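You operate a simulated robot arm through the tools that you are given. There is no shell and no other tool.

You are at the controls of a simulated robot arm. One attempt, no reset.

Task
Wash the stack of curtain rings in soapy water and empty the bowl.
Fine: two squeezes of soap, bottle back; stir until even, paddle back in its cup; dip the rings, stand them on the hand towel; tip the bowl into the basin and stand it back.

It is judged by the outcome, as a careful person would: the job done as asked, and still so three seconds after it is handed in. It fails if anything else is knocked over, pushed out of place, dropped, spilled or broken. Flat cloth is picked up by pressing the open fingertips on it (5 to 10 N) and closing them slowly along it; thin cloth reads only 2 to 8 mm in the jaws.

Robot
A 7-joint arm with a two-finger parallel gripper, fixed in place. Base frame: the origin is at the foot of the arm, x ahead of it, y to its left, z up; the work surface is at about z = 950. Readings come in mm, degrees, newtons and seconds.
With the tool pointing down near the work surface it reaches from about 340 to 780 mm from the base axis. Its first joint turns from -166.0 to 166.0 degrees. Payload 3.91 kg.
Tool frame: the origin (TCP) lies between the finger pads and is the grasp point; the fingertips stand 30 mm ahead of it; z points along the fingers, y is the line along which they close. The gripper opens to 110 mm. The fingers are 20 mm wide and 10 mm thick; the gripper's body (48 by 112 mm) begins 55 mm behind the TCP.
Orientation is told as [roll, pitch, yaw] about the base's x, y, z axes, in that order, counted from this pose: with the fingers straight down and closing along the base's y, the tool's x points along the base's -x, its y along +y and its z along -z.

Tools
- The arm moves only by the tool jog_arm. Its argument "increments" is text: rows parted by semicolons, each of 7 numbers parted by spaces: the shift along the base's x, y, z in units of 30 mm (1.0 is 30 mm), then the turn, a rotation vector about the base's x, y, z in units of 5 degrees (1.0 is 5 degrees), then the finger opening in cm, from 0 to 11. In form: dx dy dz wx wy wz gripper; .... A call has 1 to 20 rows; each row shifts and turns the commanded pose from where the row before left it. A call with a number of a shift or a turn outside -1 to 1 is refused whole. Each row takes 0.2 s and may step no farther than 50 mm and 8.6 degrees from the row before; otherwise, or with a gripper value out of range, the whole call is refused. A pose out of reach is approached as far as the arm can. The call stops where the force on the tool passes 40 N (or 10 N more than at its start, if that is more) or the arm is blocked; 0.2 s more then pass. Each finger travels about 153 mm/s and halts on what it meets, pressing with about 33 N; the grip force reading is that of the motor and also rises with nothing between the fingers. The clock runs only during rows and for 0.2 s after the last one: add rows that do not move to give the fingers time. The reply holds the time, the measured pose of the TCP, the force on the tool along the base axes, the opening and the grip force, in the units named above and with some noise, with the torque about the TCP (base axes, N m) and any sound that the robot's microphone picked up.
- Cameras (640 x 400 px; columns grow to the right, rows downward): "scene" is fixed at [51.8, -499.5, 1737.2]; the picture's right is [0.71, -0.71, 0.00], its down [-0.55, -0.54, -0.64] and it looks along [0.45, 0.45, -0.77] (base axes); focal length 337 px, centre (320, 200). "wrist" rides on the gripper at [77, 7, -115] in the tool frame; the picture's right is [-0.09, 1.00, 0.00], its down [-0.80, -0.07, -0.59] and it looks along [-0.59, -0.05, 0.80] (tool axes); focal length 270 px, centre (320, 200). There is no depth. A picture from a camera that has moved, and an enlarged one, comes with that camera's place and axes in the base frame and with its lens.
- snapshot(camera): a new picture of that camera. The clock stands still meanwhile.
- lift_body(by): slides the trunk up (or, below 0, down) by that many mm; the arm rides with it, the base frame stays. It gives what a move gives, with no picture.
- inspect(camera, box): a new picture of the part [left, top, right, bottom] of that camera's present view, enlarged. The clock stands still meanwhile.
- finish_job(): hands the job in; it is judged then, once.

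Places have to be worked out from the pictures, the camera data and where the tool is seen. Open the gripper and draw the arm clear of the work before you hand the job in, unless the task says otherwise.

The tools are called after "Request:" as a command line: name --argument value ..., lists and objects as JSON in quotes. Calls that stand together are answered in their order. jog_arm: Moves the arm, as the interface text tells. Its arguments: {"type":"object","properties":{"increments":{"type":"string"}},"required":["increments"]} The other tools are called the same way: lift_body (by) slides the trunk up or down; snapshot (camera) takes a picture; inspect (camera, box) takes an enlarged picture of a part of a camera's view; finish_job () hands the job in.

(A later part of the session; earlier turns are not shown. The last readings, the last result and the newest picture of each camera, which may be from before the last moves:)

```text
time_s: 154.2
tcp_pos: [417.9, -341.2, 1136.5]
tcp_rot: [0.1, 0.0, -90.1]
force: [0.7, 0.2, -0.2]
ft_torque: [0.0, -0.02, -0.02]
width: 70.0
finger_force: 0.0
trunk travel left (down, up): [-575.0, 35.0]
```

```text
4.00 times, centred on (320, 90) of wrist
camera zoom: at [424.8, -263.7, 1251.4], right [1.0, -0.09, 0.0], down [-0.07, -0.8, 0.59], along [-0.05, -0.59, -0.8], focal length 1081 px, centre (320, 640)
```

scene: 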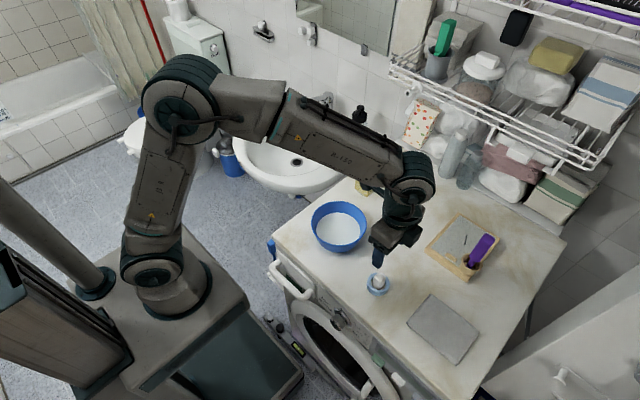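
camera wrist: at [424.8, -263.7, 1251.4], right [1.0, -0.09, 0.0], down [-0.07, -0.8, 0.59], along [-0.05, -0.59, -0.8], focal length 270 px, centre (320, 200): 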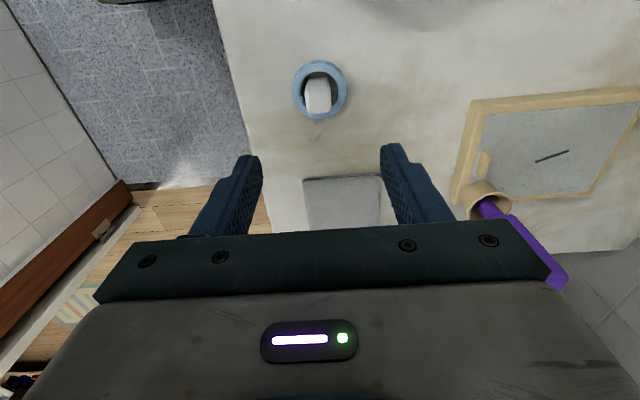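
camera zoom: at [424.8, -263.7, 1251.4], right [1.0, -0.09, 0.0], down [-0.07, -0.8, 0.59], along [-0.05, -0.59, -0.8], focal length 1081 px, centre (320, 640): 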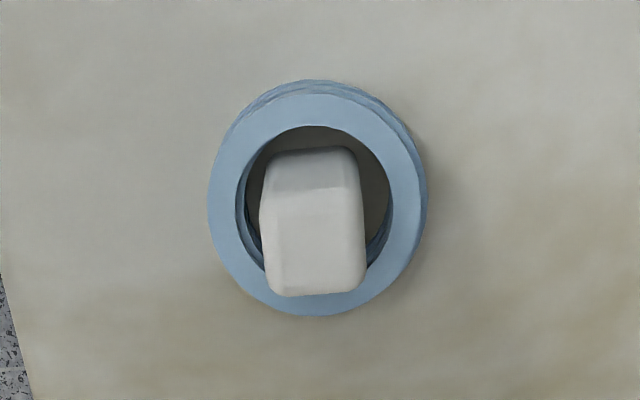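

The block is about (417.5,-337.5) with its top at z≈994 and the rings' top near 970. I descend so the fingertips stop just above the rings (TCP z≈1007).

Request:
jog_arm --increments "0 0.12 -0.9 0 0 0 7;0 0 -0.9 0 0 0 7;0 0 -0.9 0 0 0 7;0 0 -0.8 0 0 0 7;0 0 0 0 0 0 7"

Request:
inspect --camera "scene" --box '[340, 230, 430, 310]'

Request:
snapshot --camera "wrist"

```text
time_s: 155.4
tcp_pos: [417.8, -339.7, 1035.9]
tcp_rot: [0.0, 0.0, -90.0]
force: [0.1, 0.1, -0.1]
ft_torque: [0.01, -0.02, 0.0]
width: 70.0
finger_force: 0.0
trunk travel left (down, up): [-575.0, 35.0]
```

```text
5.00 times, centred on (385, 270) of scene
camera zoom: at [51.8, -499.5, 1737.2], right [0.71, -0.71, 0.0], down [-0.55, -0.54, -0.64], along [0.45, 0.45, -0.77], focal length 1683 px, centre (-5, -150)
```

zoom: 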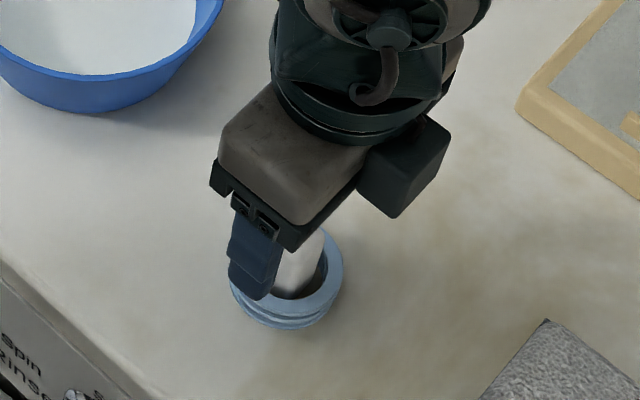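

```text
taken
camera wrist: at [424.4, -263.7, 1150.0], right [1.0, -0.09, 0.0], down [-0.07, -0.8, 0.59], along [-0.05, -0.59, -0.8], focal length 270 px, centre (320, 200)
```

wrist: 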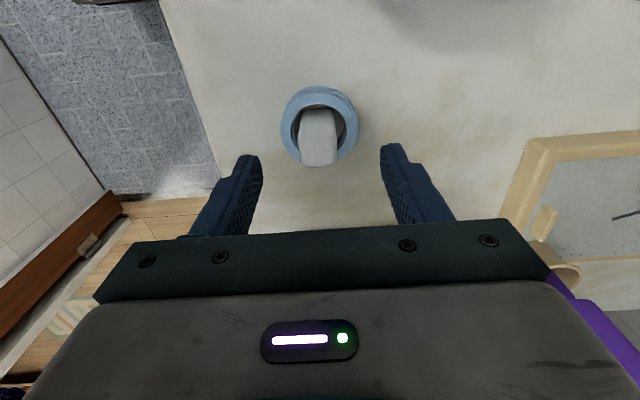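

The block is centred as predicted. I descend the last 29 mm and close on it.

Request:
jog_arm --increments "0 0 -0.5 0 0 0 7;0 0 -0.46 0 0 0 7;0 0 0 0 0 0 7"

Request:
snapshot --camera "wrist"

Request:
inspect --camera "scene" --box '[340, 230, 430, 310]'

```text
time_s: 156.2
tcp_pos: [419.5, -340.2, 1008.2]
tcp_rot: [0.1, 0.0, -90.0]
force: [0.1, 0.3, -0.8]
ft_torque: [-0.01, 0.04, -0.01]
width: 69.9
finger_force: 0.1
trunk travel left (down, up): [-575.0, 35.0]
```

```text
taken
camera wrist: at [426.4, -263.4, 1123.2], right [1.0, -0.09, 0.0], down [-0.07, -0.8, 0.59], along [-0.05, -0.59, -0.8], focal length 270 px, centre (320, 200)
```

wrist: 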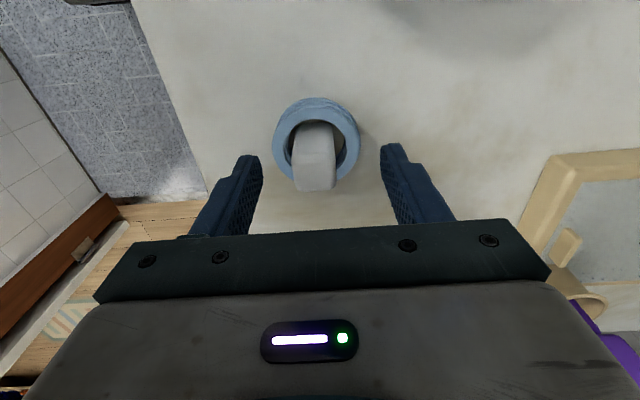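

```text
5.00 times, centred on (385, 270) of scene
camera zoom: at [51.8, -499.5, 1737.2], right [0.71, -0.71, 0.0], down [-0.55, -0.54, -0.64], along [0.45, 0.45, -0.77], focal length 1683 px, centre (-5, -150)
```

zoom: 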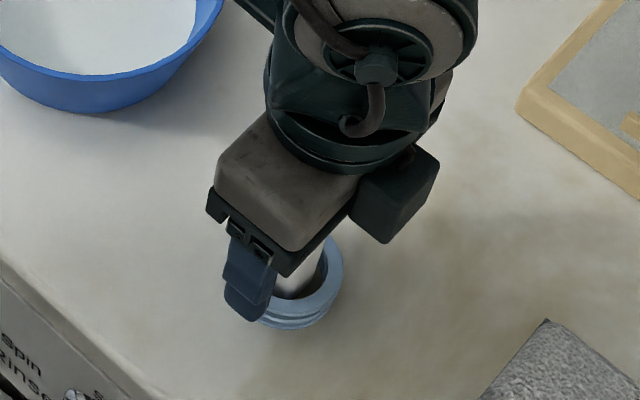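

The block is about 2.5 mm to the -x side, so I shift slightly, then close slowly, watching whether the fingers pass above the rings.

Request:
jog_arm --increments "-0.08 0.03 0 0 0 0 7;0 0 0 0 0 0 6;0 0 0 0 0 0 5;0 0 0 0 0 0 4;0 0 0 0 0 0 4"

Request:
snapshot --camera "wrist"

```text
time_s: 157.4
tcp_pos: [418.0, -339.8, 1006.6]
tcp_rot: [0.0, 0.0, -90.0]
force: [0.2, -0.1, -0.3]
ft_torque: [0.03, 0.0, 0.01]
width: 40.3
finger_force: 0.2
trunk travel left (down, up): [-575.0, 35.0]
```

```text
taken
camera wrist: at [424.0, -261.9, 1122.0], right [1.0, -0.09, 0.0], down [-0.07, -0.8, 0.59], along [-0.05, -0.59, -0.8], focal length 270 px, centre (320, 200)
```

wrist: 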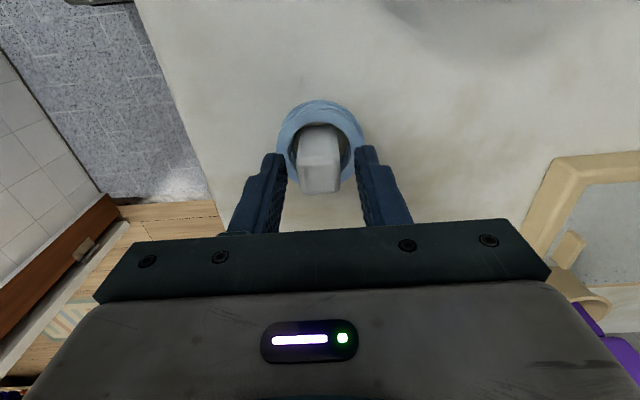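

The fingers pass above the rings without contact. I close onto the block.

Request:
jog_arm --increments "0 0 0 0 0 0 3;0 0 0 0 0 0 2.3;0 0 0 0 0 0 1.8;0 0 0 0 0 0 1.4;0 0 0 0 0 0 1.4"

Request:
snapshot --camera "wrist"

```text
time_s: 158.6
tcp_pos: [417.4, -338.3, 1008.2]
tcp_rot: [0.1, 0.0, -90.0]
force: [-0.4, -0.4, 0.1]
ft_torque: [-0.01, -0.03, 0.0]
width: 22.8
finger_force: 32.9
trunk travel left (down, up): [-575.0, 35.0]
```

```text
taken
camera wrist: at [424.0, -261.9, 1122.1], right [1.0, -0.09, 0.0], down [-0.07, -0.8, 0.59], along [-0.05, -0.59, -0.8], focal length 270 px, centre (320, 200)
```

wrist: 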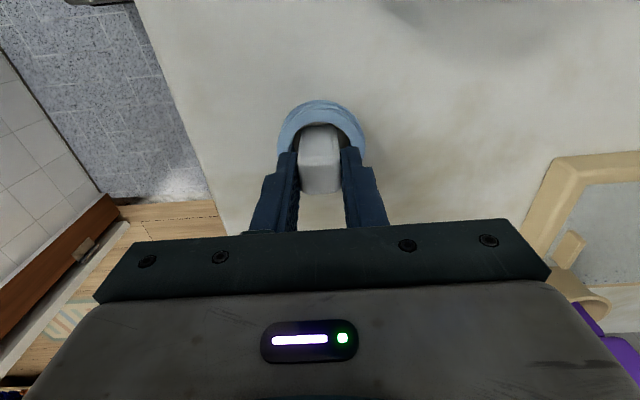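

Gripped at 22.8 mm. I lift 15 mm to see whether the rings come up with the block.

Request:
jog_arm --increments "0 0 0.2 0 0 0 1.4;0 0 0.3 0 0 0 1.4;0 0 0.5 0 0 0 1.4;0 0 0 0 0 0 1.4"

Request:
inspect --camera "scene" --box '[340, 230, 430, 310]'

Request:
inspect --camera "wrist" --box '[230, 60, 410, 210]'

```text
time_s: 159.6
tcp_pos: [417.0, -338.9, 1038.2]
tcp_rot: [0.0, 0.0, -89.9]
force: [-0.4, -0.2, -0.4]
ft_torque: [-0.01, -0.02, 0.03]
width: 22.9
finger_force: 33.1
trunk travel left (down, up): [-575.0, 35.0]
```

```text
5.00 times, centred on (385, 270) of scene
camera zoom: at [51.8, -499.5, 1737.2], right [0.71, -0.71, 0.0], down [-0.55, -0.54, -0.64], along [0.45, 0.45, -0.77], focal length 1683 px, centre (-5, -150)
```

zoom: 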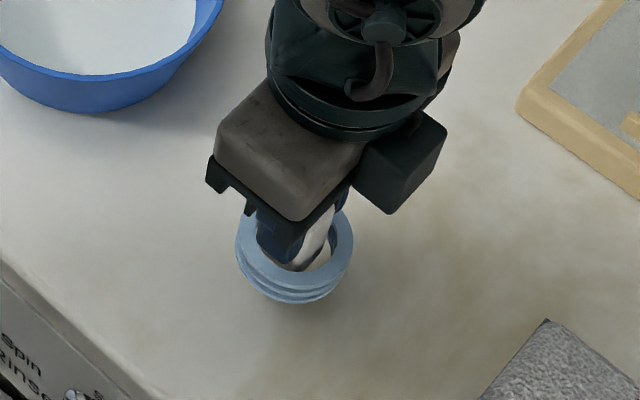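

```text
2.67 times, centred on (320, 135) of wrist
camera zoom: at [423.7, -261.8, 1151.9], right [1.0, -0.09, 0.0], down [-0.07, -0.8, 0.59], along [-0.05, -0.59, -0.8], focal length 721 px, centre (320, 373)
```

zoom: 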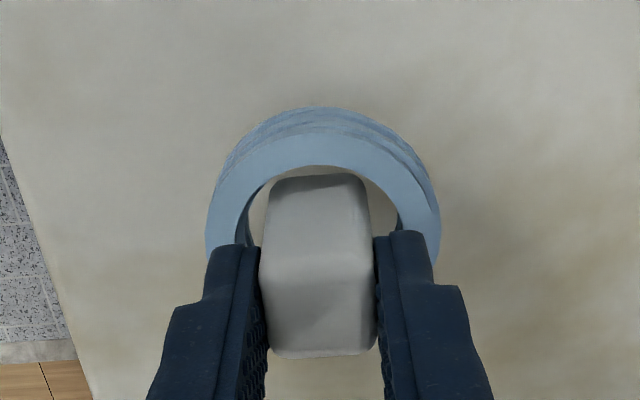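

The rings come up together with the block. I lift higher and carry them over the bowl.

Request:
jog_arm --increments "0 0 0.9 0 0 0 1.4;0 0 0.95 0 0 0 1.4;0 0 0.95 0 0 0 1.4;0.228 0.983 0 0 0 0 1.4;0.228 0.983 0 0 0 0 1.4;0.228 0.983 0 0 0 0 1.4;0.228 0.983 0 0 0 0 1.4;0.228 0.983 0 0 0 0 1.4;0.228 0.983 0 0 0 0 1.4;0 0 0 0 0 0 1.4"

Request:
snapshot --camera "wrist"

Request:
inspect --camera "scene" --box '[290, 150, 400, 260]'

```text
time_s: 161.8
tcp_pos: [456.5, -161.4, 1120.4]
tcp_rot: [-0.1, 0.0, -90.0]
force: [0.1, 0.6, 0.3]
ft_torque: [0.0, 0.0, -0.01]
width: 23.0
finger_force: 33.3
trunk travel left (down, up): [-575.0, 35.0]
```

```text
taken
camera wrist: at [462.4, -84.6, 1235.4], right [1.0, -0.09, 0.0], down [-0.07, -0.8, 0.59], along [-0.05, -0.59, -0.8], focal length 270 px, centre (320, 200)
```

wrist: 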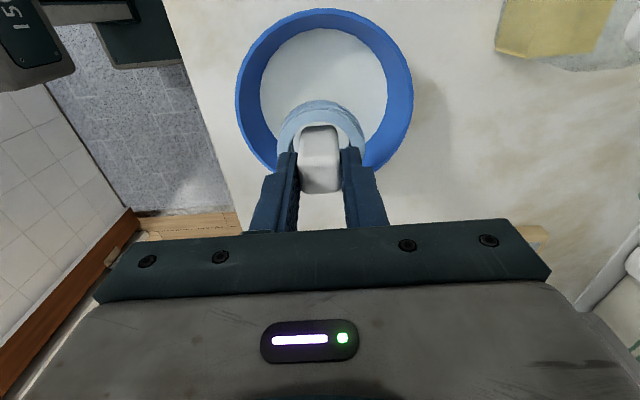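

```text
3.64 times, centred on (345, 205) of scene
camera zoom: at [51.8, -499.5, 1737.2], right [0.71, -0.71, 0.0], down [-0.55, -0.54, -0.64], along [0.45, 0.45, -0.77], focal length 1224 px, centre (229, 182)
```

zoom: 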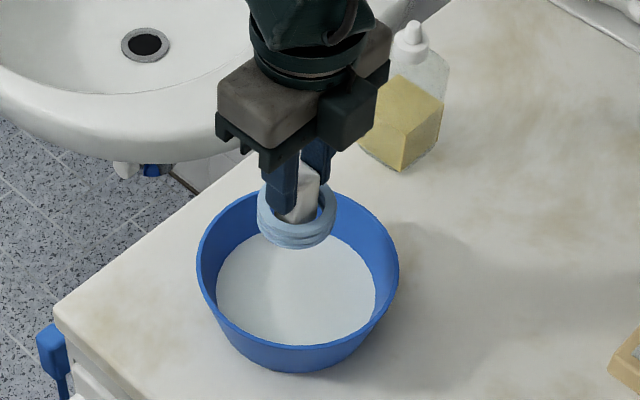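

The rings hang over the bowl's centre. I lower them into the soapy water, slowly near the bottom.

Request:
jog_arm --increments "0.08 0 -0.9 0 0 0 1.4;0 0 -0.9 0 0 0 1.4;0 0 -0.8 0 0 0 1.4;0 0 -0.3 0 0 0 1.4;0 0 -0.3 0 0 0 1.4;0 0 0 0 0 0 1.4"

Request:
inspect --camera "scene" --box '[290, 150, 400, 260]'

Request:
snapshot --camera "wrist"

```text
time_s: 163.2
tcp_pos: [459.9, -164.3, 1024.9]
tcp_rot: [-0.1, -0.1, -90.0]
force: [-1.0, -0.2, -1.7]
ft_torque: [0.02, 0.02, 0.01]
width: 22.8
finger_force: 32.5
trunk travel left (down, up): [-575.0, 35.0]
```

```text
3.64 times, centred on (345, 205) of scene
camera zoom: at [51.8, -499.5, 1737.2], right [0.71, -0.71, 0.0], down [-0.55, -0.54, -0.64], along [0.45, 0.45, -0.77], focal length 1224 px, centre (229, 182)
```

zoom: 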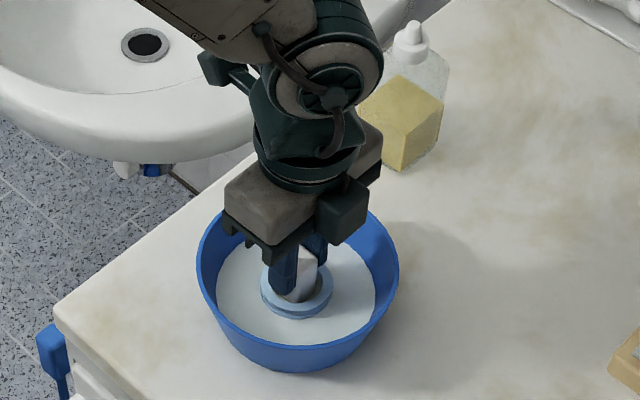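

```text
taken
camera wrist: at [466.1, -86.6, 1138.6], right [1.0, -0.09, 0.0], down [-0.07, -0.8, 0.59], along [-0.05, -0.59, -0.8], focal length 270 px, centre (320, 200)
```

wrist: 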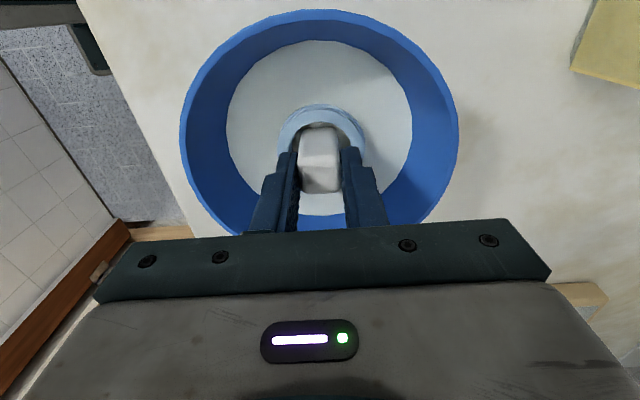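

The lower rings are under water. I lower further, in small steps, until they're as deep as they go.

Request:
jog_arm --increments "0 0 -0.1 0 0 0 1.4;0 0 -0.1 0 0 0 1.4;0 0 0 0 0 0 1.4"

Request:
jog_arm --increments "0 0 -0.08 0 0 0 1.4;0 0 0 0 0 0 1.4"

Request:
inspect --camera "scene" --box '[315, 190, 375, 250]'

```text
time_s: 164.0
tcp_pos: [458.9, -162.3, 1019.6]
tcp_rot: [0.0, 0.0, -89.9]
force: [-1.0, -0.7, -1.0]
ft_torque: [-0.01, 0.0, -0.01]
width: 23.1
finger_force: 32.9
trunk travel left (down, up): [-575.0, 35.0]
```

```text
time_s: 164.6
tcp_pos: [458.9, -163.7, 1016.8]
tcp_rot: [0.0, 0.1, -89.9]
force: [-0.4, 0.6, -1.3]
ft_torque: [0.0, -0.02, 0.01]
width: 23.0
finger_force: 33.2
trunk travel left (down, up): [-575.0, 35.0]
```

```text
6.67 times, centred on (345, 220) of scene
camera zoom: at [51.8, -499.5, 1737.2], right [0.71, -0.71, 0.0], down [-0.55, -0.54, -0.64], along [0.45, 0.45, -0.77], focal length 2244 px, centre (153, 67)
```

zoom: 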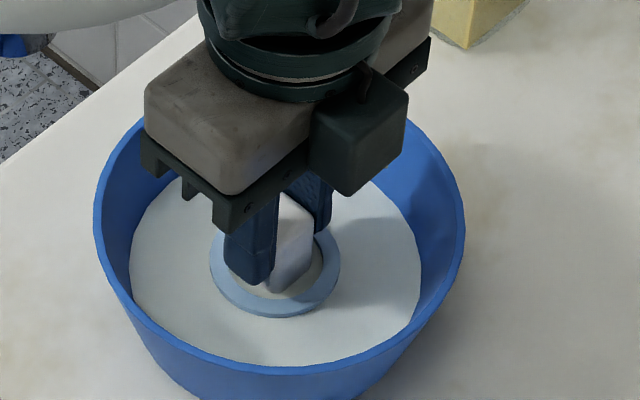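

Nearly submerged. I ease down a bit more while watching for floor contact, then swish a little.

Request:
jog_arm --increments "0 0 -0.06 0 0 0 1.4;0 0 0 0 0 0 1.4"

Request:
jog_arm --increments "0 0 -0.05 0 0 0 1.4;0 0 0 0 0 0 1.4"

Request:
inspect --camera "scene" --box '[315, 190, 375, 250]'

```text
time_s: 165.2
tcp_pos: [458.9, -162.9, 1015.8]
tcp_rot: [0.0, 0.0, -90.1]
force: [-0.3, -0.5, -1.0]
ft_torque: [-0.02, 0.0, 0.0]
width: 23.1
finger_force: 33.0
trunk travel left (down, up): [-575.0, 35.0]
```

```text
time_s: 165.8
tcp_pos: [460.3, -162.5, 1013.2]
tcp_rot: [0.0, 0.0, -89.9]
force: [0.0, 0.5, -2.1]
ft_torque: [-0.03, 0.01, 0.03]
width: 22.8
finger_force: 33.0
trunk travel left (down, up): [-575.0, 35.0]
```

```text
6.67 times, centred on (345, 220) of scene
camera zoom: at [51.8, -499.5, 1737.2], right [0.71, -0.71, 0.0], down [-0.55, -0.54, -0.64], along [0.45, 0.45, -0.77], focal length 2244 px, centre (153, 67)
```

zoom: 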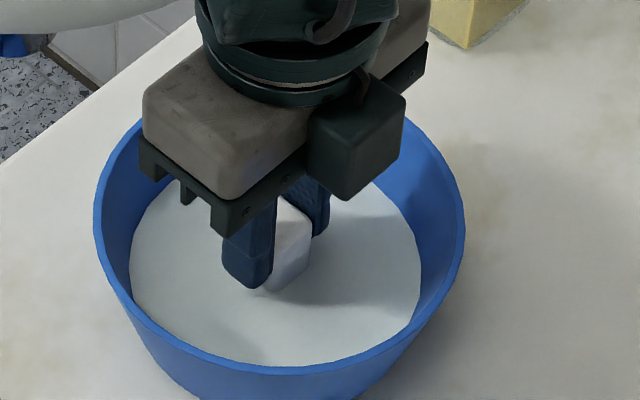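

The rings are fully under the water now. I swish them gently for a couple of seconds.

Request:
jog_arm --increments "0.3 0 0 0 0 0 1.4;-0.3 0.3 0 0 0 0 1.4;-0.3 -0.3 0 0 0 0 1.4;0.3 -0.3 0 0 0 0 1.4;0.3 0.3 0 0 0 0 1.4;-0.3 0.3 0 0 0 0 1.4;-0.3 -0.3 0 0 0 0 1.4;0.3 -0.3 0 0 0 0 1.4;0 0.3 0 0 0 0 1.4;0 0 0 0 0 0 1.4;0 0 0 0 0 0 1.4;0 0 0 0 0 0 1.4"

Request:
jog_arm --increments "0 0 0.3 0 0 0 1.4;0 0 0.3 0 0 0 1.4;0 0 0.3 0 0 0 1.4;0 0 0.4 0 0 0 1.4;0 0 0.5 0 0 0 1.4;0 0 0.6 0 0 0 1.4;0 0 0.6 0 0 0 1.4;0 0 0.6 0 0 0 1.4;0 0 0 0 0 0 1.4;0 0 0 0 0 0 1.4;0 0 0 0 0 0 1.4;0 0 0 0 0 0 1.4;0 0 0 0 0 0 1.4;0 0 0 0 0 0 1.4;0 0 0 0 0 0 1.4;0 0 0 0 0 0 1.4"

Request:
inspect --camera "scene" --box '[290, 150, 400, 260]'

Request:
snapshot --camera "wrist"

```text
time_s: 168.4
tcp_pos: [458.3, -162.1, 1012.1]
tcp_rot: [-0.1, 0.1, -90.0]
force: [0.7, -2.9, 2.6]
ft_torque: [-0.12, -0.01, -0.01]
width: 22.7
finger_force: 32.9
trunk travel left (down, up): [-575.0, 35.0]
```

```text
time_s: 171.8
tcp_pos: [459.5, -165.6, 1121.0]
tcp_rot: [-0.1, 0.0, -89.9]
force: [-0.9, 0.6, -0.8]
ft_torque: [0.02, 0.04, 0.02]
width: 22.8
finger_force: 33.3
trunk travel left (down, up): [-575.0, 35.0]
```

```text
3.64 times, centred on (345, 205) of scene
camera zoom: at [51.8, -499.5, 1737.2], right [0.71, -0.71, 0.0], down [-0.55, -0.54, -0.64], along [0.45, 0.45, -0.77], focal length 1224 px, centre (229, 182)
```

zoom: 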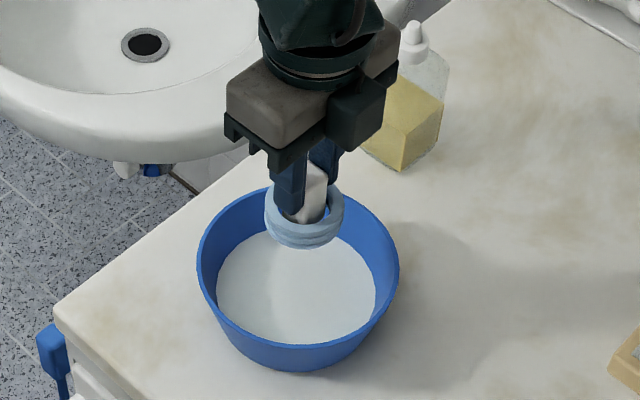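

```text
taken
camera wrist: at [466.2, -88.3, 1235.0], right [1.0, -0.09, 0.0], down [-0.07, -0.8, 0.59], along [-0.05, -0.59, -0.8], focal length 270 px, centre (320, 200)
```

wrist: 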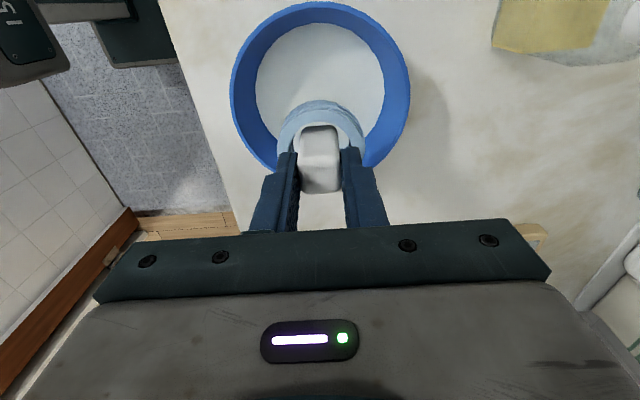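

The rings were dipped and have dripped; the bowl hasn't moved. I wait a moment longer, then carry them over to the towel (centre about (436,-510)).

Request:
jog_arm --increments "0 0 0 0 0 0 1.4;0 0 0 0 0 0 1.4;0 0 0 0 0 0 1.4;0 0 0 0 0 0 1.4;0 0 0 0 0 0 1.4;0 0 0 0 0 0 1.4;-0.064 -0.964 0 0 0 0 1.4;-0.064 -0.964 0 0 0 0 1.4;-0.064 -0.964 0 0 0 0 1.4;-0.064 -0.964 0 0 0 0 1.4;-0.064 -0.964 0 0 0 0 1.4;-0.064 -0.964 0 0 0 0 1.4;-0.064 -0.964 0 0 0 0 1.4;-0.064 -0.964 0 0 0 0 1.4;-0.064 -0.964 0 0 0 0 1.4;-0.064 -0.964 0 0 0 0 1.4;-0.064 -0.964 0 0 0 0 1.4;-0.064 -0.9 0 0 0 0 1.4;0 0 0 0 0 0 1.4"

Request:
snapshot --camera "wrist"

Request:
inspect --camera "scene" --box '[380, 240, 500, 370]'

```text
time_s: 175.8
tcp_pos: [439.4, -506.9, 1119.5]
tcp_rot: [0.0, 0.1, -90.0]
force: [-1.5, 0.7, -0.3]
ft_torque: [0.0, -0.04, 0.06]
width: 23.0
finger_force: 33.3
trunk travel left (down, up): [-575.0, 35.0]
```

```text
taken
camera wrist: at [446.5, -428.7, 1234.0], right [1.0, -0.09, 0.0], down [-0.07, -0.8, 0.59], along [-0.05, -0.59, -0.8], focal length 270 px, centre (320, 200)
```

wrist: 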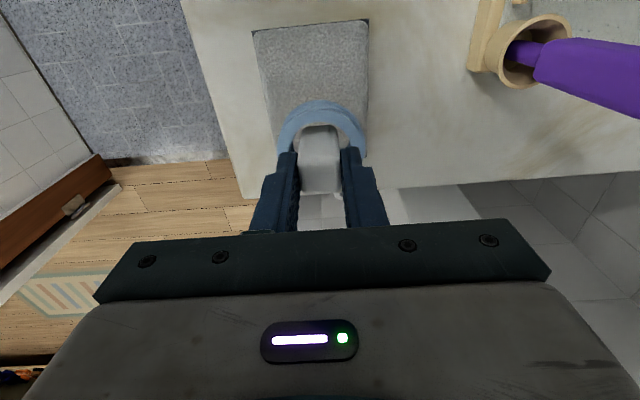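

```text
3.08 times, centred on (440, 305) of scene
camera zoom: at [51.8, -499.5, 1737.2], right [0.71, -0.71, 0.0], down [-0.55, -0.54, -0.64], along [0.45, 0.45, -0.77], focal length 1036 px, centre (-49, -123)
```

zoom: 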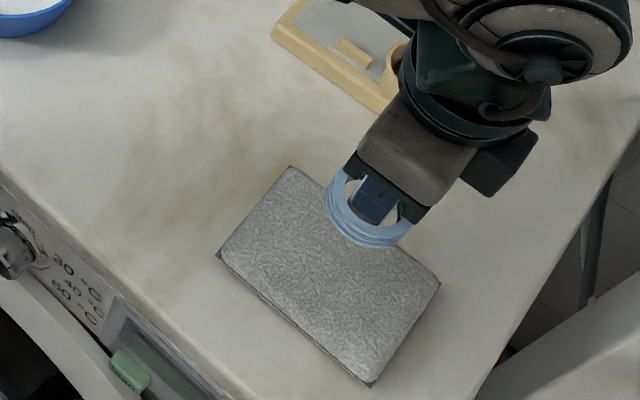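

The towel spans x 387–486, y -575 to -445, and the rings hang over its middle. I lower toward it.

Request:
jog_arm --increments "-0.1 -0.1 -0.9 0 0 0 1.4;0 0 -0.95 0 0 0 1.4;0 0 -0.9 0 0 0 1.4;0 0 0 0 0 0 1.4"

Request:
inspect --camera "scene" --box '[380, 240, 500, 370]'

Request:
jog_arm --increments "0 0 -0.1 0 0 0 1.4;0 0 -0.1 0 0 0 1.4;0 0 0 0 0 0 1.4"

```text
time_s: 176.8
tcp_pos: [434.8, -510.2, 1035.7]
tcp_rot: [0.0, -0.1, -90.0]
force: [-0.5, 0.9, -0.8]
ft_torque: [0.03, -0.02, -0.02]
width: 22.9
finger_force: 32.8
trunk travel left (down, up): [-575.0, 35.0]
```

```text
3.08 times, centred on (440, 305) of scene
camera zoom: at [51.8, -499.5, 1737.2], right [0.71, -0.71, 0.0], down [-0.55, -0.54, -0.64], along [0.45, 0.45, -0.77], focal length 1036 px, centre (-49, -123)
```

zoom: 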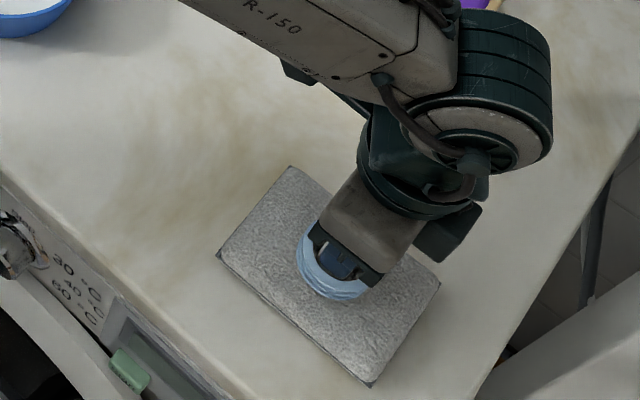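

```text
time_s: 177.6
tcp_pos: [435.1, -511.5, 1029.9]
tcp_rot: [-0.1, 0.1, -90.0]
force: [0.0, -0.3, -0.6]
ft_torque: [0.05, 0.0, -0.03]
width: 23.2
finger_force: 32.8
trunk travel left (down, up): [-575.0, 35.0]
```

Request:
jog_arm --increments "0 0 -0.08 0 0 0 1.4;0 0 -0.08 0 0 0 1.4;0 0 0 0 0 0 1.4"

Request:
jog_arm --increments "0 0 -0.07 0 0 0 1.4;0 0 0 0 0 0 1.4"

Request:
jog_arm --increments "0 0 -0.07 0 0 0 1.4;0 0 0 0 0 0 1.4"

```text
time_s: 178.4
tcp_pos: [434.3, -511.3, 1029.4]
tcp_rot: [0.3, -0.4, -89.9]
force: [3.8, -1.9, 21.0]
ft_torque: [0.06, -0.07, -0.03]
width: 22.9
finger_force: 33.0
trunk travel left (down, up): [-575.0, 35.0]
```

```text
time_s: 179.0
tcp_pos: [433.1, -511.1, 1030.5]
tcp_rot: [0.2, -0.3, -90.0]
force: [6.7, -5.9, 37.6]
ft_torque: [-0.01, -0.03, 0.0]
width: 22.9
finger_force: 32.9
trunk travel left (down, up): [-575.0, 35.0]
```

```text
time_s: 179.6
tcp_pos: [433.7, -510.4, 1029.2]
tcp_rot: [0.4, -0.5, -90.1]
force: [3.5, -7.5, 45.1]
ft_torque: [0.03, 0.08, -0.02]
width: 22.9
finger_force: 33.1
trunk travel left (down, up): [-575.0, 35.0]
```

The towel is thicker than I thought: contact came at TCP z≈1029.5 and I'm pressing too hard. I back off immediately.

Request:
jog_arm --increments "0 0 0.15 0 0 0 1.4;0 0 0.1 0 0 0 1.4;0 0 0 0 0 0 1.4"

Request:
inspect --camera "scene" --box '[380, 240, 500, 370]'

Request:
snapshot --camera "wrist"

```text
time_s: 180.4
tcp_pos: [433.5, -509.9, 1029.3]
tcp_rot: [-0.1, 0.1, -90.0]
force: [0.7, -8.0, 9.4]
ft_torque: [-0.6, -0.12, -0.04]
width: 22.7
finger_force: 32.5
trunk travel left (down, up): [-575.0, 35.0]
```

```text
3.08 times, centred on (440, 305) of scene
camera zoom: at [51.8, -499.5, 1737.2], right [0.71, -0.71, 0.0], down [-0.55, -0.54, -0.64], along [0.45, 0.45, -0.77], focal length 1036 px, centre (-49, -123)
```

zoom: 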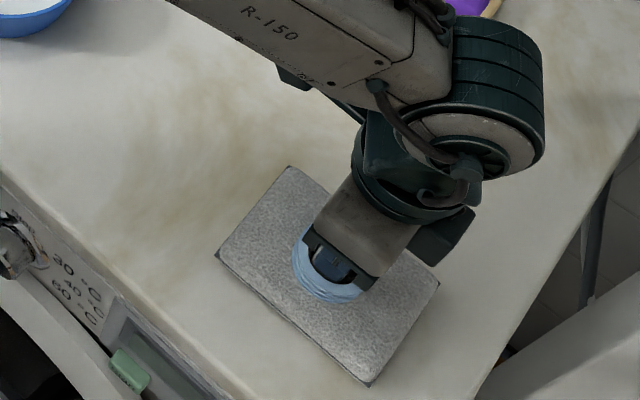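

```text
taken
camera wrist: at [440.8, -432.9, 1143.6], right [1.0, -0.09, 0.0], down [-0.07, -0.8, 0.59], along [-0.05, -0.59, -0.81], focal length 270 px, centre (320, 200)
```

wrist: 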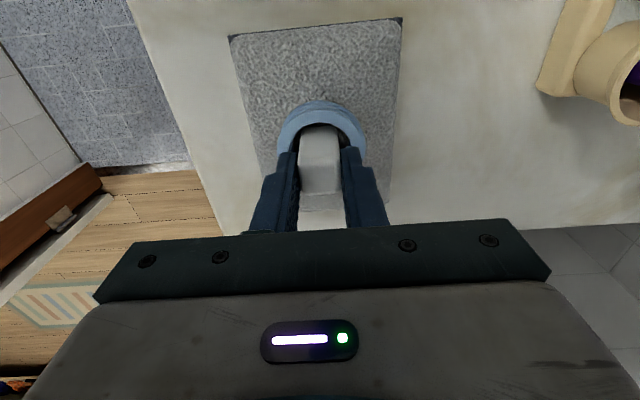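

The contact height doesn't fit the towel's estimated thickness, so I look closely at the rings and the towel before doing anything else.

Request:
inspect --camera "scene" --box '[420, 295, 470, 345]'

Request:
inspect --camera "wrist" --box '[230, 60, 410, 210]'

Request:
snapshot --camera "scene"

```text
8.00 times, centred on (445, 320) of scene
camera zoom: at [51.8, -499.5, 1737.2], right [0.71, -0.71, 0.0], down [-0.55, -0.54, -0.64], along [0.45, 0.45, -0.77], focal length 2693 px, centre (-680, -760)
```

zoom: 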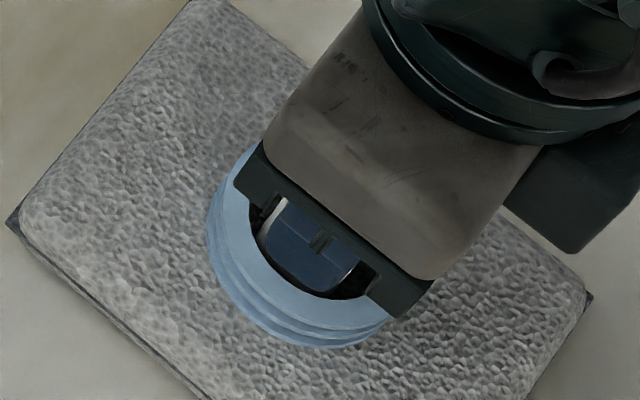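

```text
2.67 times, centred on (320, 135) of wrist
camera zoom: at [440.8, -432.9, 1143.6], right [1.0, -0.09, 0.0], down [-0.07, -0.8, 0.59], along [-0.05, -0.59, -0.81], focal length 721 px, centre (320, 373)
```

zoom: 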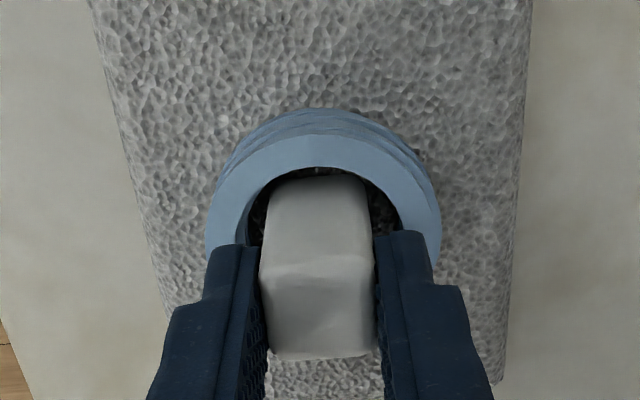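

```text
taken
```

scene: 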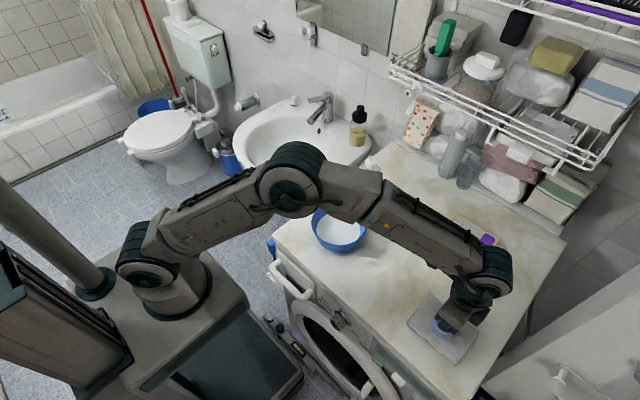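

The rings look flush on a thick, puffy towel, which matches the contact. I ease off the remaining vertical and sideways load before releasing.

Request:
jog_arm --increments "0 -0.04 0.03 0 0 0 1.4;0 0 0 0 0 0 1.4"

Request:
jog_arm --increments "0 0 0.02 0 0 0 1.4;0 0 0 0 0 0 1.4"

```text
time_s: 181.0
tcp_pos: [435.6, -508.1, 1030.0]
tcp_rot: [0.0, 0.2, -89.9]
force: [-0.5, 1.1, -1.3]
ft_torque: [0.0, 0.0, -0.01]
width: 22.9
finger_force: 33.2
trunk travel left (down, up): [-575.0, 35.0]
```

```text
time_s: 181.6
tcp_pos: [434.1, -510.8, 1033.1]
tcp_rot: [0.0, 0.0, -90.1]
force: [1.4, -0.3, 0.6]
ft_torque: [0.0, 0.04, 0.04]
width: 23.3
finger_force: 32.8
trunk travel left (down, up): [-575.0, 35.0]
```

The contact torque also matches the rings' base touching the towel, so the towel's top is near z≈972. I lower 1.5 mm to a light touch and check the force.

Request:
jog_arm --increments "0 0 -0.04 0 0 0 1.4;0 0 0 0 0 0 1.4;0 0 0 0 0 0 1.4"

Request:
inspect --camera "scene" --box '[420, 295, 470, 345]'

```text
time_s: 182.4
tcp_pos: [434.8, -511.9, 1031.6]
tcp_rot: [0.0, 0.0, -90.0]
force: [-0.3, 0.1, -0.9]
ft_torque: [0.01, -0.02, 0.01]
width: 22.9
finger_force: 33.4
trunk travel left (down, up): [-575.0, 35.0]
```

```text
8.00 times, centred on (445, 320) of scene
camera zoom: at [51.8, -499.5, 1737.2], right [0.71, -0.71, 0.0], down [-0.55, -0.54, -0.64], along [0.45, 0.45, -0.77], focal length 2693 px, centre (-680, -760)
```

zoom: 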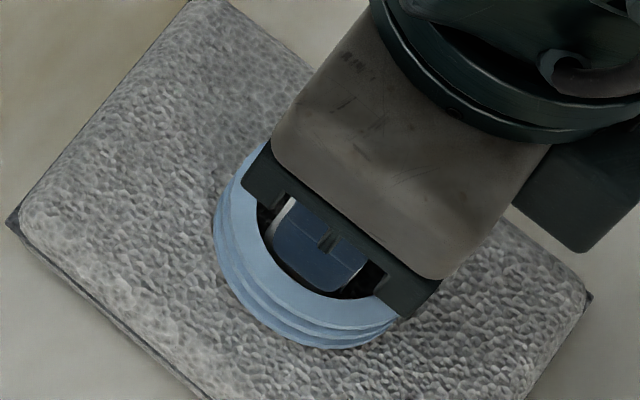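

Request:
jog_arm --increments "0 0 -0.03 0 0 0 1.4;0 0 0 0 0 0 1.4"

Request:
jog_arm --increments "0 0 -0.03 0 0 0 1.4;0 0 0 0 0 0 1.4"

```text
time_s: 183.0
tcp_pos: [435.6, -511.3, 1030.5]
tcp_rot: [0.0, 0.0, -90.0]
force: [-0.5, -0.4, -0.7]
ft_torque: [0.04, 0.01, 0.01]
width: 22.9
finger_force: 32.8
trunk travel left (down, up): [-575.0, 35.0]
```

```text
time_s: 183.6
tcp_pos: [434.5, -512.8, 1029.4]
tcp_rot: [-0.1, 0.0, -89.9]
force: [0.2, -0.1, 0.7]
ft_torque: [0.05, 0.03, 0.01]
width: 22.9
finger_force: 32.8
trunk travel left (down, up): [-575.0, 35.0]
```

Request:
jog_arm --increments "0 0 -0.03 0 0 0 1.4;0 0 0 0 0 0 1.4"

Request:
jog_arm --increments "0 0 0 0 0 0 2.4;0 0 0 0 0 0 2.6;0 0 0 0 0 0 2.9;0 0 0 0 0 0 3.2;0 0 0 0 0 0 3.2"

Request:
inspect --camera "wrist" --box '[230, 60, 410, 210]'

```text
time_s: 184.2
tcp_pos: [433.3, -512.4, 1029.8]
tcp_rot: [-0.1, -0.1, -90.1]
force: [0.8, 1.1, 4.6]
ft_torque: [0.07, -0.04, -0.01]
width: 22.7
finger_force: 33.6
trunk travel left (down, up): [-575.0, 35.0]
```

```text
time_s: 185.4
tcp_pos: [433.5, -511.8, 1029.1]
tcp_rot: [-0.1, 0.0, -90.0]
force: [0.3, 0.2, 0.6]
ft_torque: [0.0, -0.01, 0.02]
width: 31.8
finger_force: 0.1
trunk travel left (down, up): [-575.0, 35.0]
```

```text
2.67 times, centred on (320, 135) of wrist
camera zoom: at [440.7, -434.8, 1142.9], right [1.0, -0.09, 0.0], down [-0.07, -0.8, 0.59], along [-0.05, -0.59, -0.8], focal length 721 px, centre (320, 373)
```

zoom: 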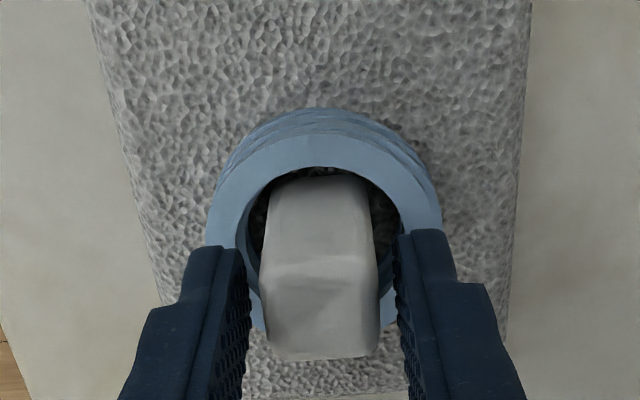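

The rings stayed standing when released. I withdraw straight up.

Request:
jog_arm --increments "0 0 0.2 0 0 0 3.8;0 0 0.5 0 0 0 4;0 0 0.9 0 0 0 4;0 0 0.9 0 0 0 4;0 0 0.9 0 0 0 4;0 0 0 0 0 0 4"

Request:
snapshot --camera "wrist"

Request:
inspect --camera "scene" --box '[400, 270, 490, 360]'

```text
time_s: 186.8
tcp_pos: [433.8, -510.5, 1130.2]
tcp_rot: [0.0, 0.0, -90.0]
force: [-0.6, -0.7, -0.2]
ft_torque: [0.02, 0.0, -0.01]
width: 39.9
finger_force: 0.0
trunk travel left (down, up): [-575.0, 35.0]
```

```text
taken
camera wrist: at [441.0, -433.6, 1243.6], right [1.0, -0.09, 0.0], down [-0.07, -0.8, 0.59], along [-0.05, -0.59, -0.8], focal length 270 px, centre (320, 200)
```

wrist: 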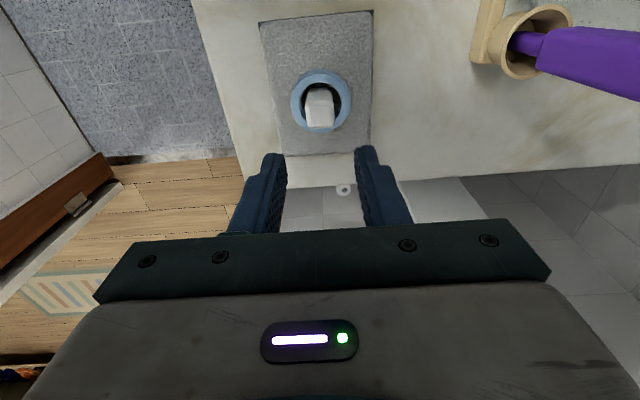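

```text
4.44 times, centred on (445, 315) of scene
camera zoom: at [51.8, -499.5, 1737.2], right [0.71, -0.71, 0.0], down [-0.55, -0.54, -0.64], along [0.45, 0.45, -0.77], focal length 1496 px, centre (-236, -311)
```

zoom: 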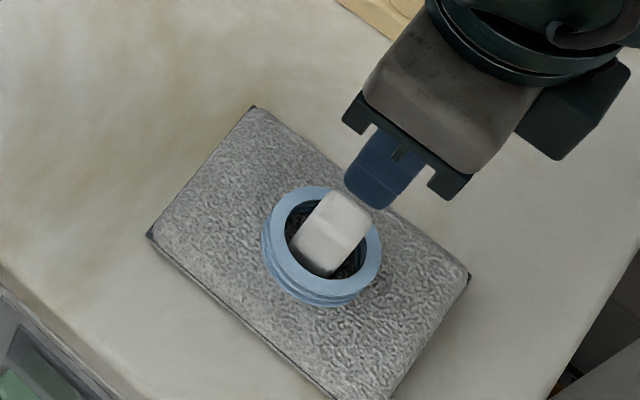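

The rings stand on the towel and the towel hasn't moved. Next is the bowl: I'll grip its wall at the -y side with the tool leaning about 22° to match the wall's flare, so I first turn back to yaw 0 while moving toward it.

Request:
jog_arm --increments "0.045 0.2 0.3 0 0 1 5;0.045 0.3 0.2 0 0 1 5;0.045 0.4 0 0 0 1 5;0.045 0.4 0 0 0 1 5;0.045 0.4 0 0 0 1 5;0.045 0.4 0 0 0 1 5;0.045 0.4 0 0 0 1 5;0.045 0.4 0 0 0 1 5;0.045 0.4 0 0 0 1 5;0.045 0.4 0 0 0 1 5;0.045 0.4 0 0 0 1 5;0.045 0.4 0 0 0 1 5;0.045 0.4 0 0 0 1 5;0.045 0.4 0 0 0 1 5;0.045 0.4 0 0 0 1 5;0.045 0.4 0 0 0 1 5;0.045 0.4 0 0 0 1 5;0.045 0.4 0 0 0 1 5;0 0 0 0 0 0 5"

Request:
jog_arm --increments "0 0.2 -0.2 1 0 0 5;0 0.3 -0.3 1 0 0 5;0 0.3 -0.3 1 0 0 5;0 0.3 -0.3 1 0 0 5;0 0 0 0.4 0 0 5;0 0 0 0 0 0 5"

Request:
snapshot --camera "wrist"

Request:
snapshot --camera "scene"

```text
time_s: 190.8
tcp_pos: [457.2, -303.4, 1145.4]
tcp_rot: [0.0, 0.0, 0.1]
force: [0.8, -0.3, -0.4]
ft_torque: [-0.02, -0.01, 0.01]
width: 50.2
finger_force: 0.0
trunk travel left (down, up): [-575.0, 35.0]
```

```text
time_s: 192.2
tcp_pos: [456.2, -272.7, 1111.8]
tcp_rot: [22.0, 0.1, 0.0]
force: [0.6, 0.4, 0.1]
ft_torque: [-0.01, -0.04, 0.0]
width: 50.1
finger_force: 0.0
trunk travel left (down, up): [-575.0, 35.0]
```

```text
taken
camera wrist: at [380.6, -308.8, 1220.5], right [0.09, 0.92, 0.37], down [0.8, -0.29, 0.52], along [0.59, 0.25, -0.76], focal length 270 px, centre (320, 200)
```

wrist: 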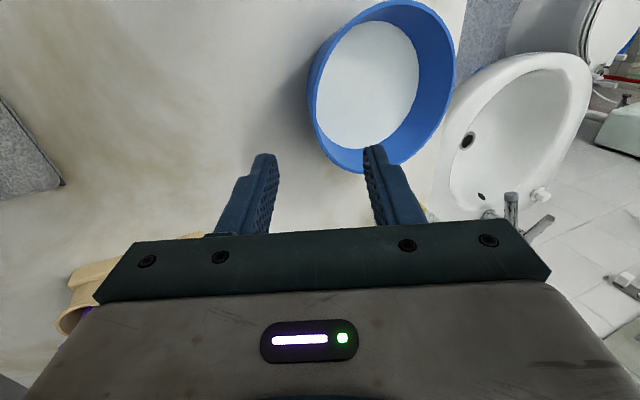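

```text
taken
```

scene: 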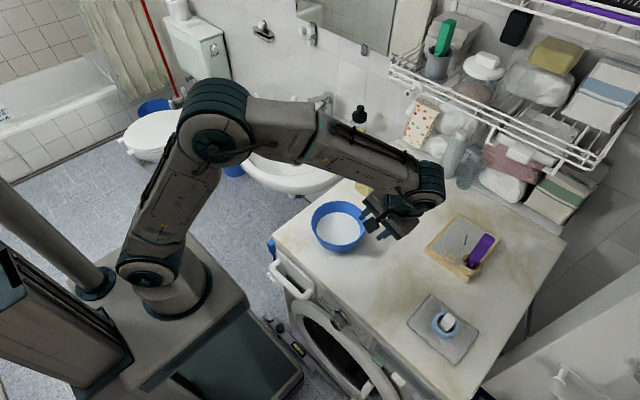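

The rim's -y side appears just where predicted and the view is parallel to the wall. I go to the pre-grip point 80 mm back along the tool axis and check again.

Request:
jog_arm --increments "0.06 0.28 -0.9 0 0 0 5;0 0 -0.2 0 0 0 5;0 0 0 0 0 0 5"

Request:
snapshot --camera "wrist"

Request:
inspect --camera "scene" --box '[300, 160, 420, 260]'

```text
time_s: 193.0
tcp_pos: [458.8, -263.7, 1079.6]
tcp_rot: [22.0, 0.0, 0.0]
force: [0.6, -0.2, 0.3]
ft_torque: [-0.01, -0.01, 0.03]
width: 50.1
finger_force: 0.0
trunk travel left (down, up): [-575.0, 35.0]
```

```text
taken
camera wrist: at [381.5, -299.8, 1187.7], right [0.09, 0.92, 0.37], down [0.8, -0.29, 0.53], along [0.59, 0.25, -0.76], focal length 270 px, centre (320, 200)
```

wrist: 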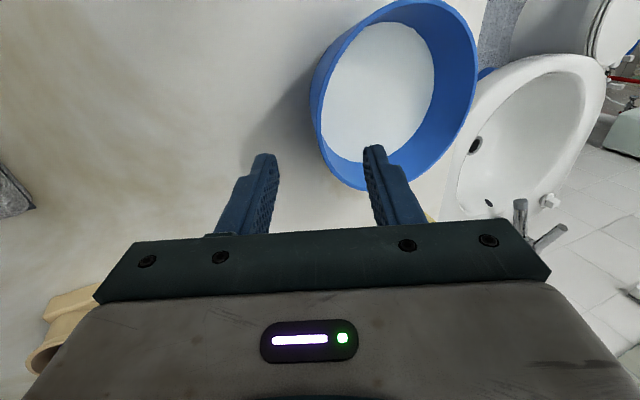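

```text
4.00 times, centred on (360, 210) of scene
camera zoom: at [51.8, -499.5, 1737.2], right [0.71, -0.71, 0.0], down [-0.55, -0.54, -0.64], along [0.45, 0.45, -0.77], focal length 1346 px, centre (160, 160)
```

zoom: 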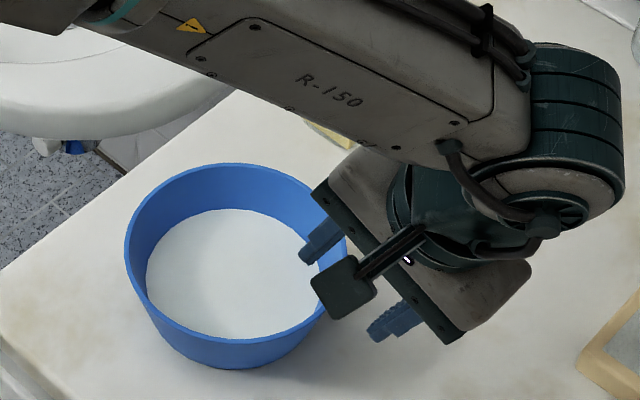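

The prediction matches the view. I advance along the wall direction, two-thirds of the way, then check.

Request:
jog_arm --increments "0 0.333 -0.824 0 0 0 5;0 0.333 -0.824 0 0 0 5;0 0 0 0 0 0 5"

Request:
snapshot --camera "wrist"

```text
time_s: 193.8
tcp_pos: [456.3, -242.6, 1028.4]
tcp_rot: [22.0, -0.1, 0.0]
force: [0.3, 0.6, 0.2]
ft_torque: [-0.01, 0.01, -0.02]
width: 50.4
finger_force: 0.0
trunk travel left (down, up): [-575.0, 35.0]
```

```text
taken
camera wrist: at [379.6, -279.1, 1135.9], right [0.09, 0.92, 0.37], down [0.8, -0.29, 0.53], along [0.59, 0.25, -0.76], focal length 270 px, centre (320, 200)
```

wrist: 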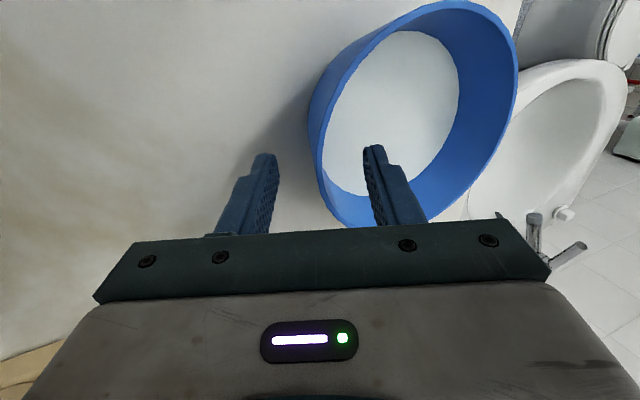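

The wall runs between the fingers as planned. I advance the rest and close on the wall.

Request:
jog_arm --increments "0.05 0.2 -0.45 0 0 0 5;0 0.133 -0.374 0 0 0 5;0 0 0 0 0 0 5"

Request:
snapshot --camera "wrist"

Request:
inspect --camera "scene" --box '[300, 160, 420, 260]'

```text
time_s: 194.6
tcp_pos: [459.3, -231.8, 1002.3]
tcp_rot: [22.0, 0.0, -0.1]
force: [0.2, 0.6, 0.3]
ft_torque: [0.0, 0.05, -0.02]
width: 50.2
finger_force: 0.0
trunk travel left (down, up): [-575.0, 35.0]
```

```text
taken
camera wrist: at [383.3, -268.8, 1111.1], right [0.09, 0.92, 0.37], down [0.8, -0.29, 0.53], along [0.59, 0.25, -0.76], focal length 270 px, centre (320, 200)
```

wrist: 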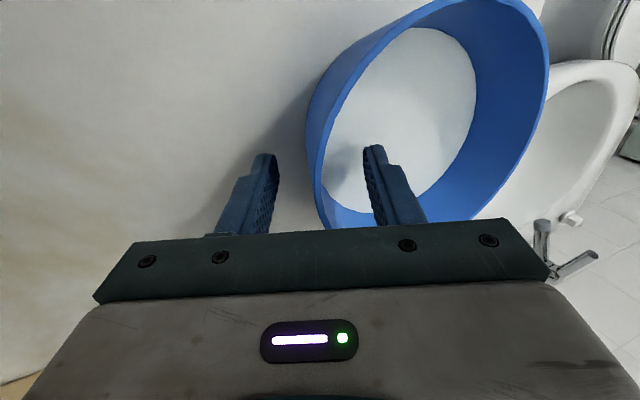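

```text
4.00 times, centred on (360, 210) of scene
camera zoom: at [51.8, -499.5, 1737.2], right [0.71, -0.71, 0.0], down [-0.55, -0.54, -0.64], along [0.45, 0.45, -0.77], focal length 1346 px, centre (160, 160)
```

zoom: 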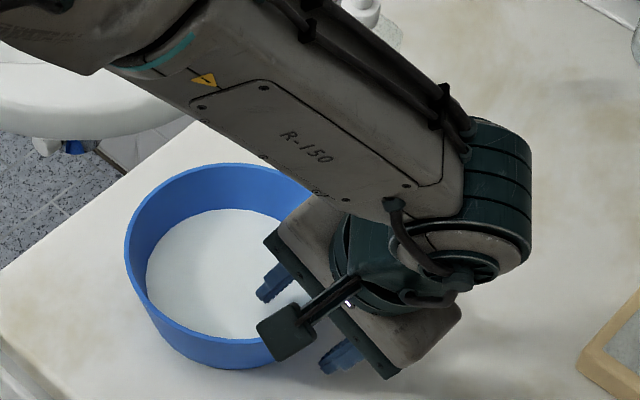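

The wall is centred between the pads. I close on it slowly.

Request:
jog_arm --increments "0 0 0 0 0 0 3.5;0 0 0 0 0 0 2.5;0 0 0 0 0 0 1.7;0 0 0 0 0 0 1.2;0 0 0 0 0 0 1.2"

Request:
snapshot --camera "wrist"

```text
time_s: 195.8
tcp_pos: [460.3, -231.7, 1003.2]
tcp_rot: [22.0, 0.0, 0.1]
force: [0.2, 0.0, 0.0]
ft_torque: [-0.01, -0.02, 0.01]
width: 12.2
finger_force: 0.0
trunk travel left (down, up): [-575.0, 35.0]
```

```text
taken
camera wrist: at [383.2, -268.9, 1111.2], right [0.09, 0.92, 0.37], down [0.8, -0.29, 0.53], along [0.59, 0.25, -0.76], focal length 270 px, centre (320, 200)
```

wrist: 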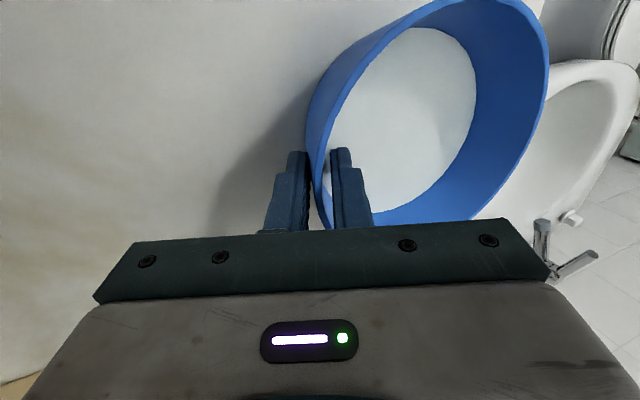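

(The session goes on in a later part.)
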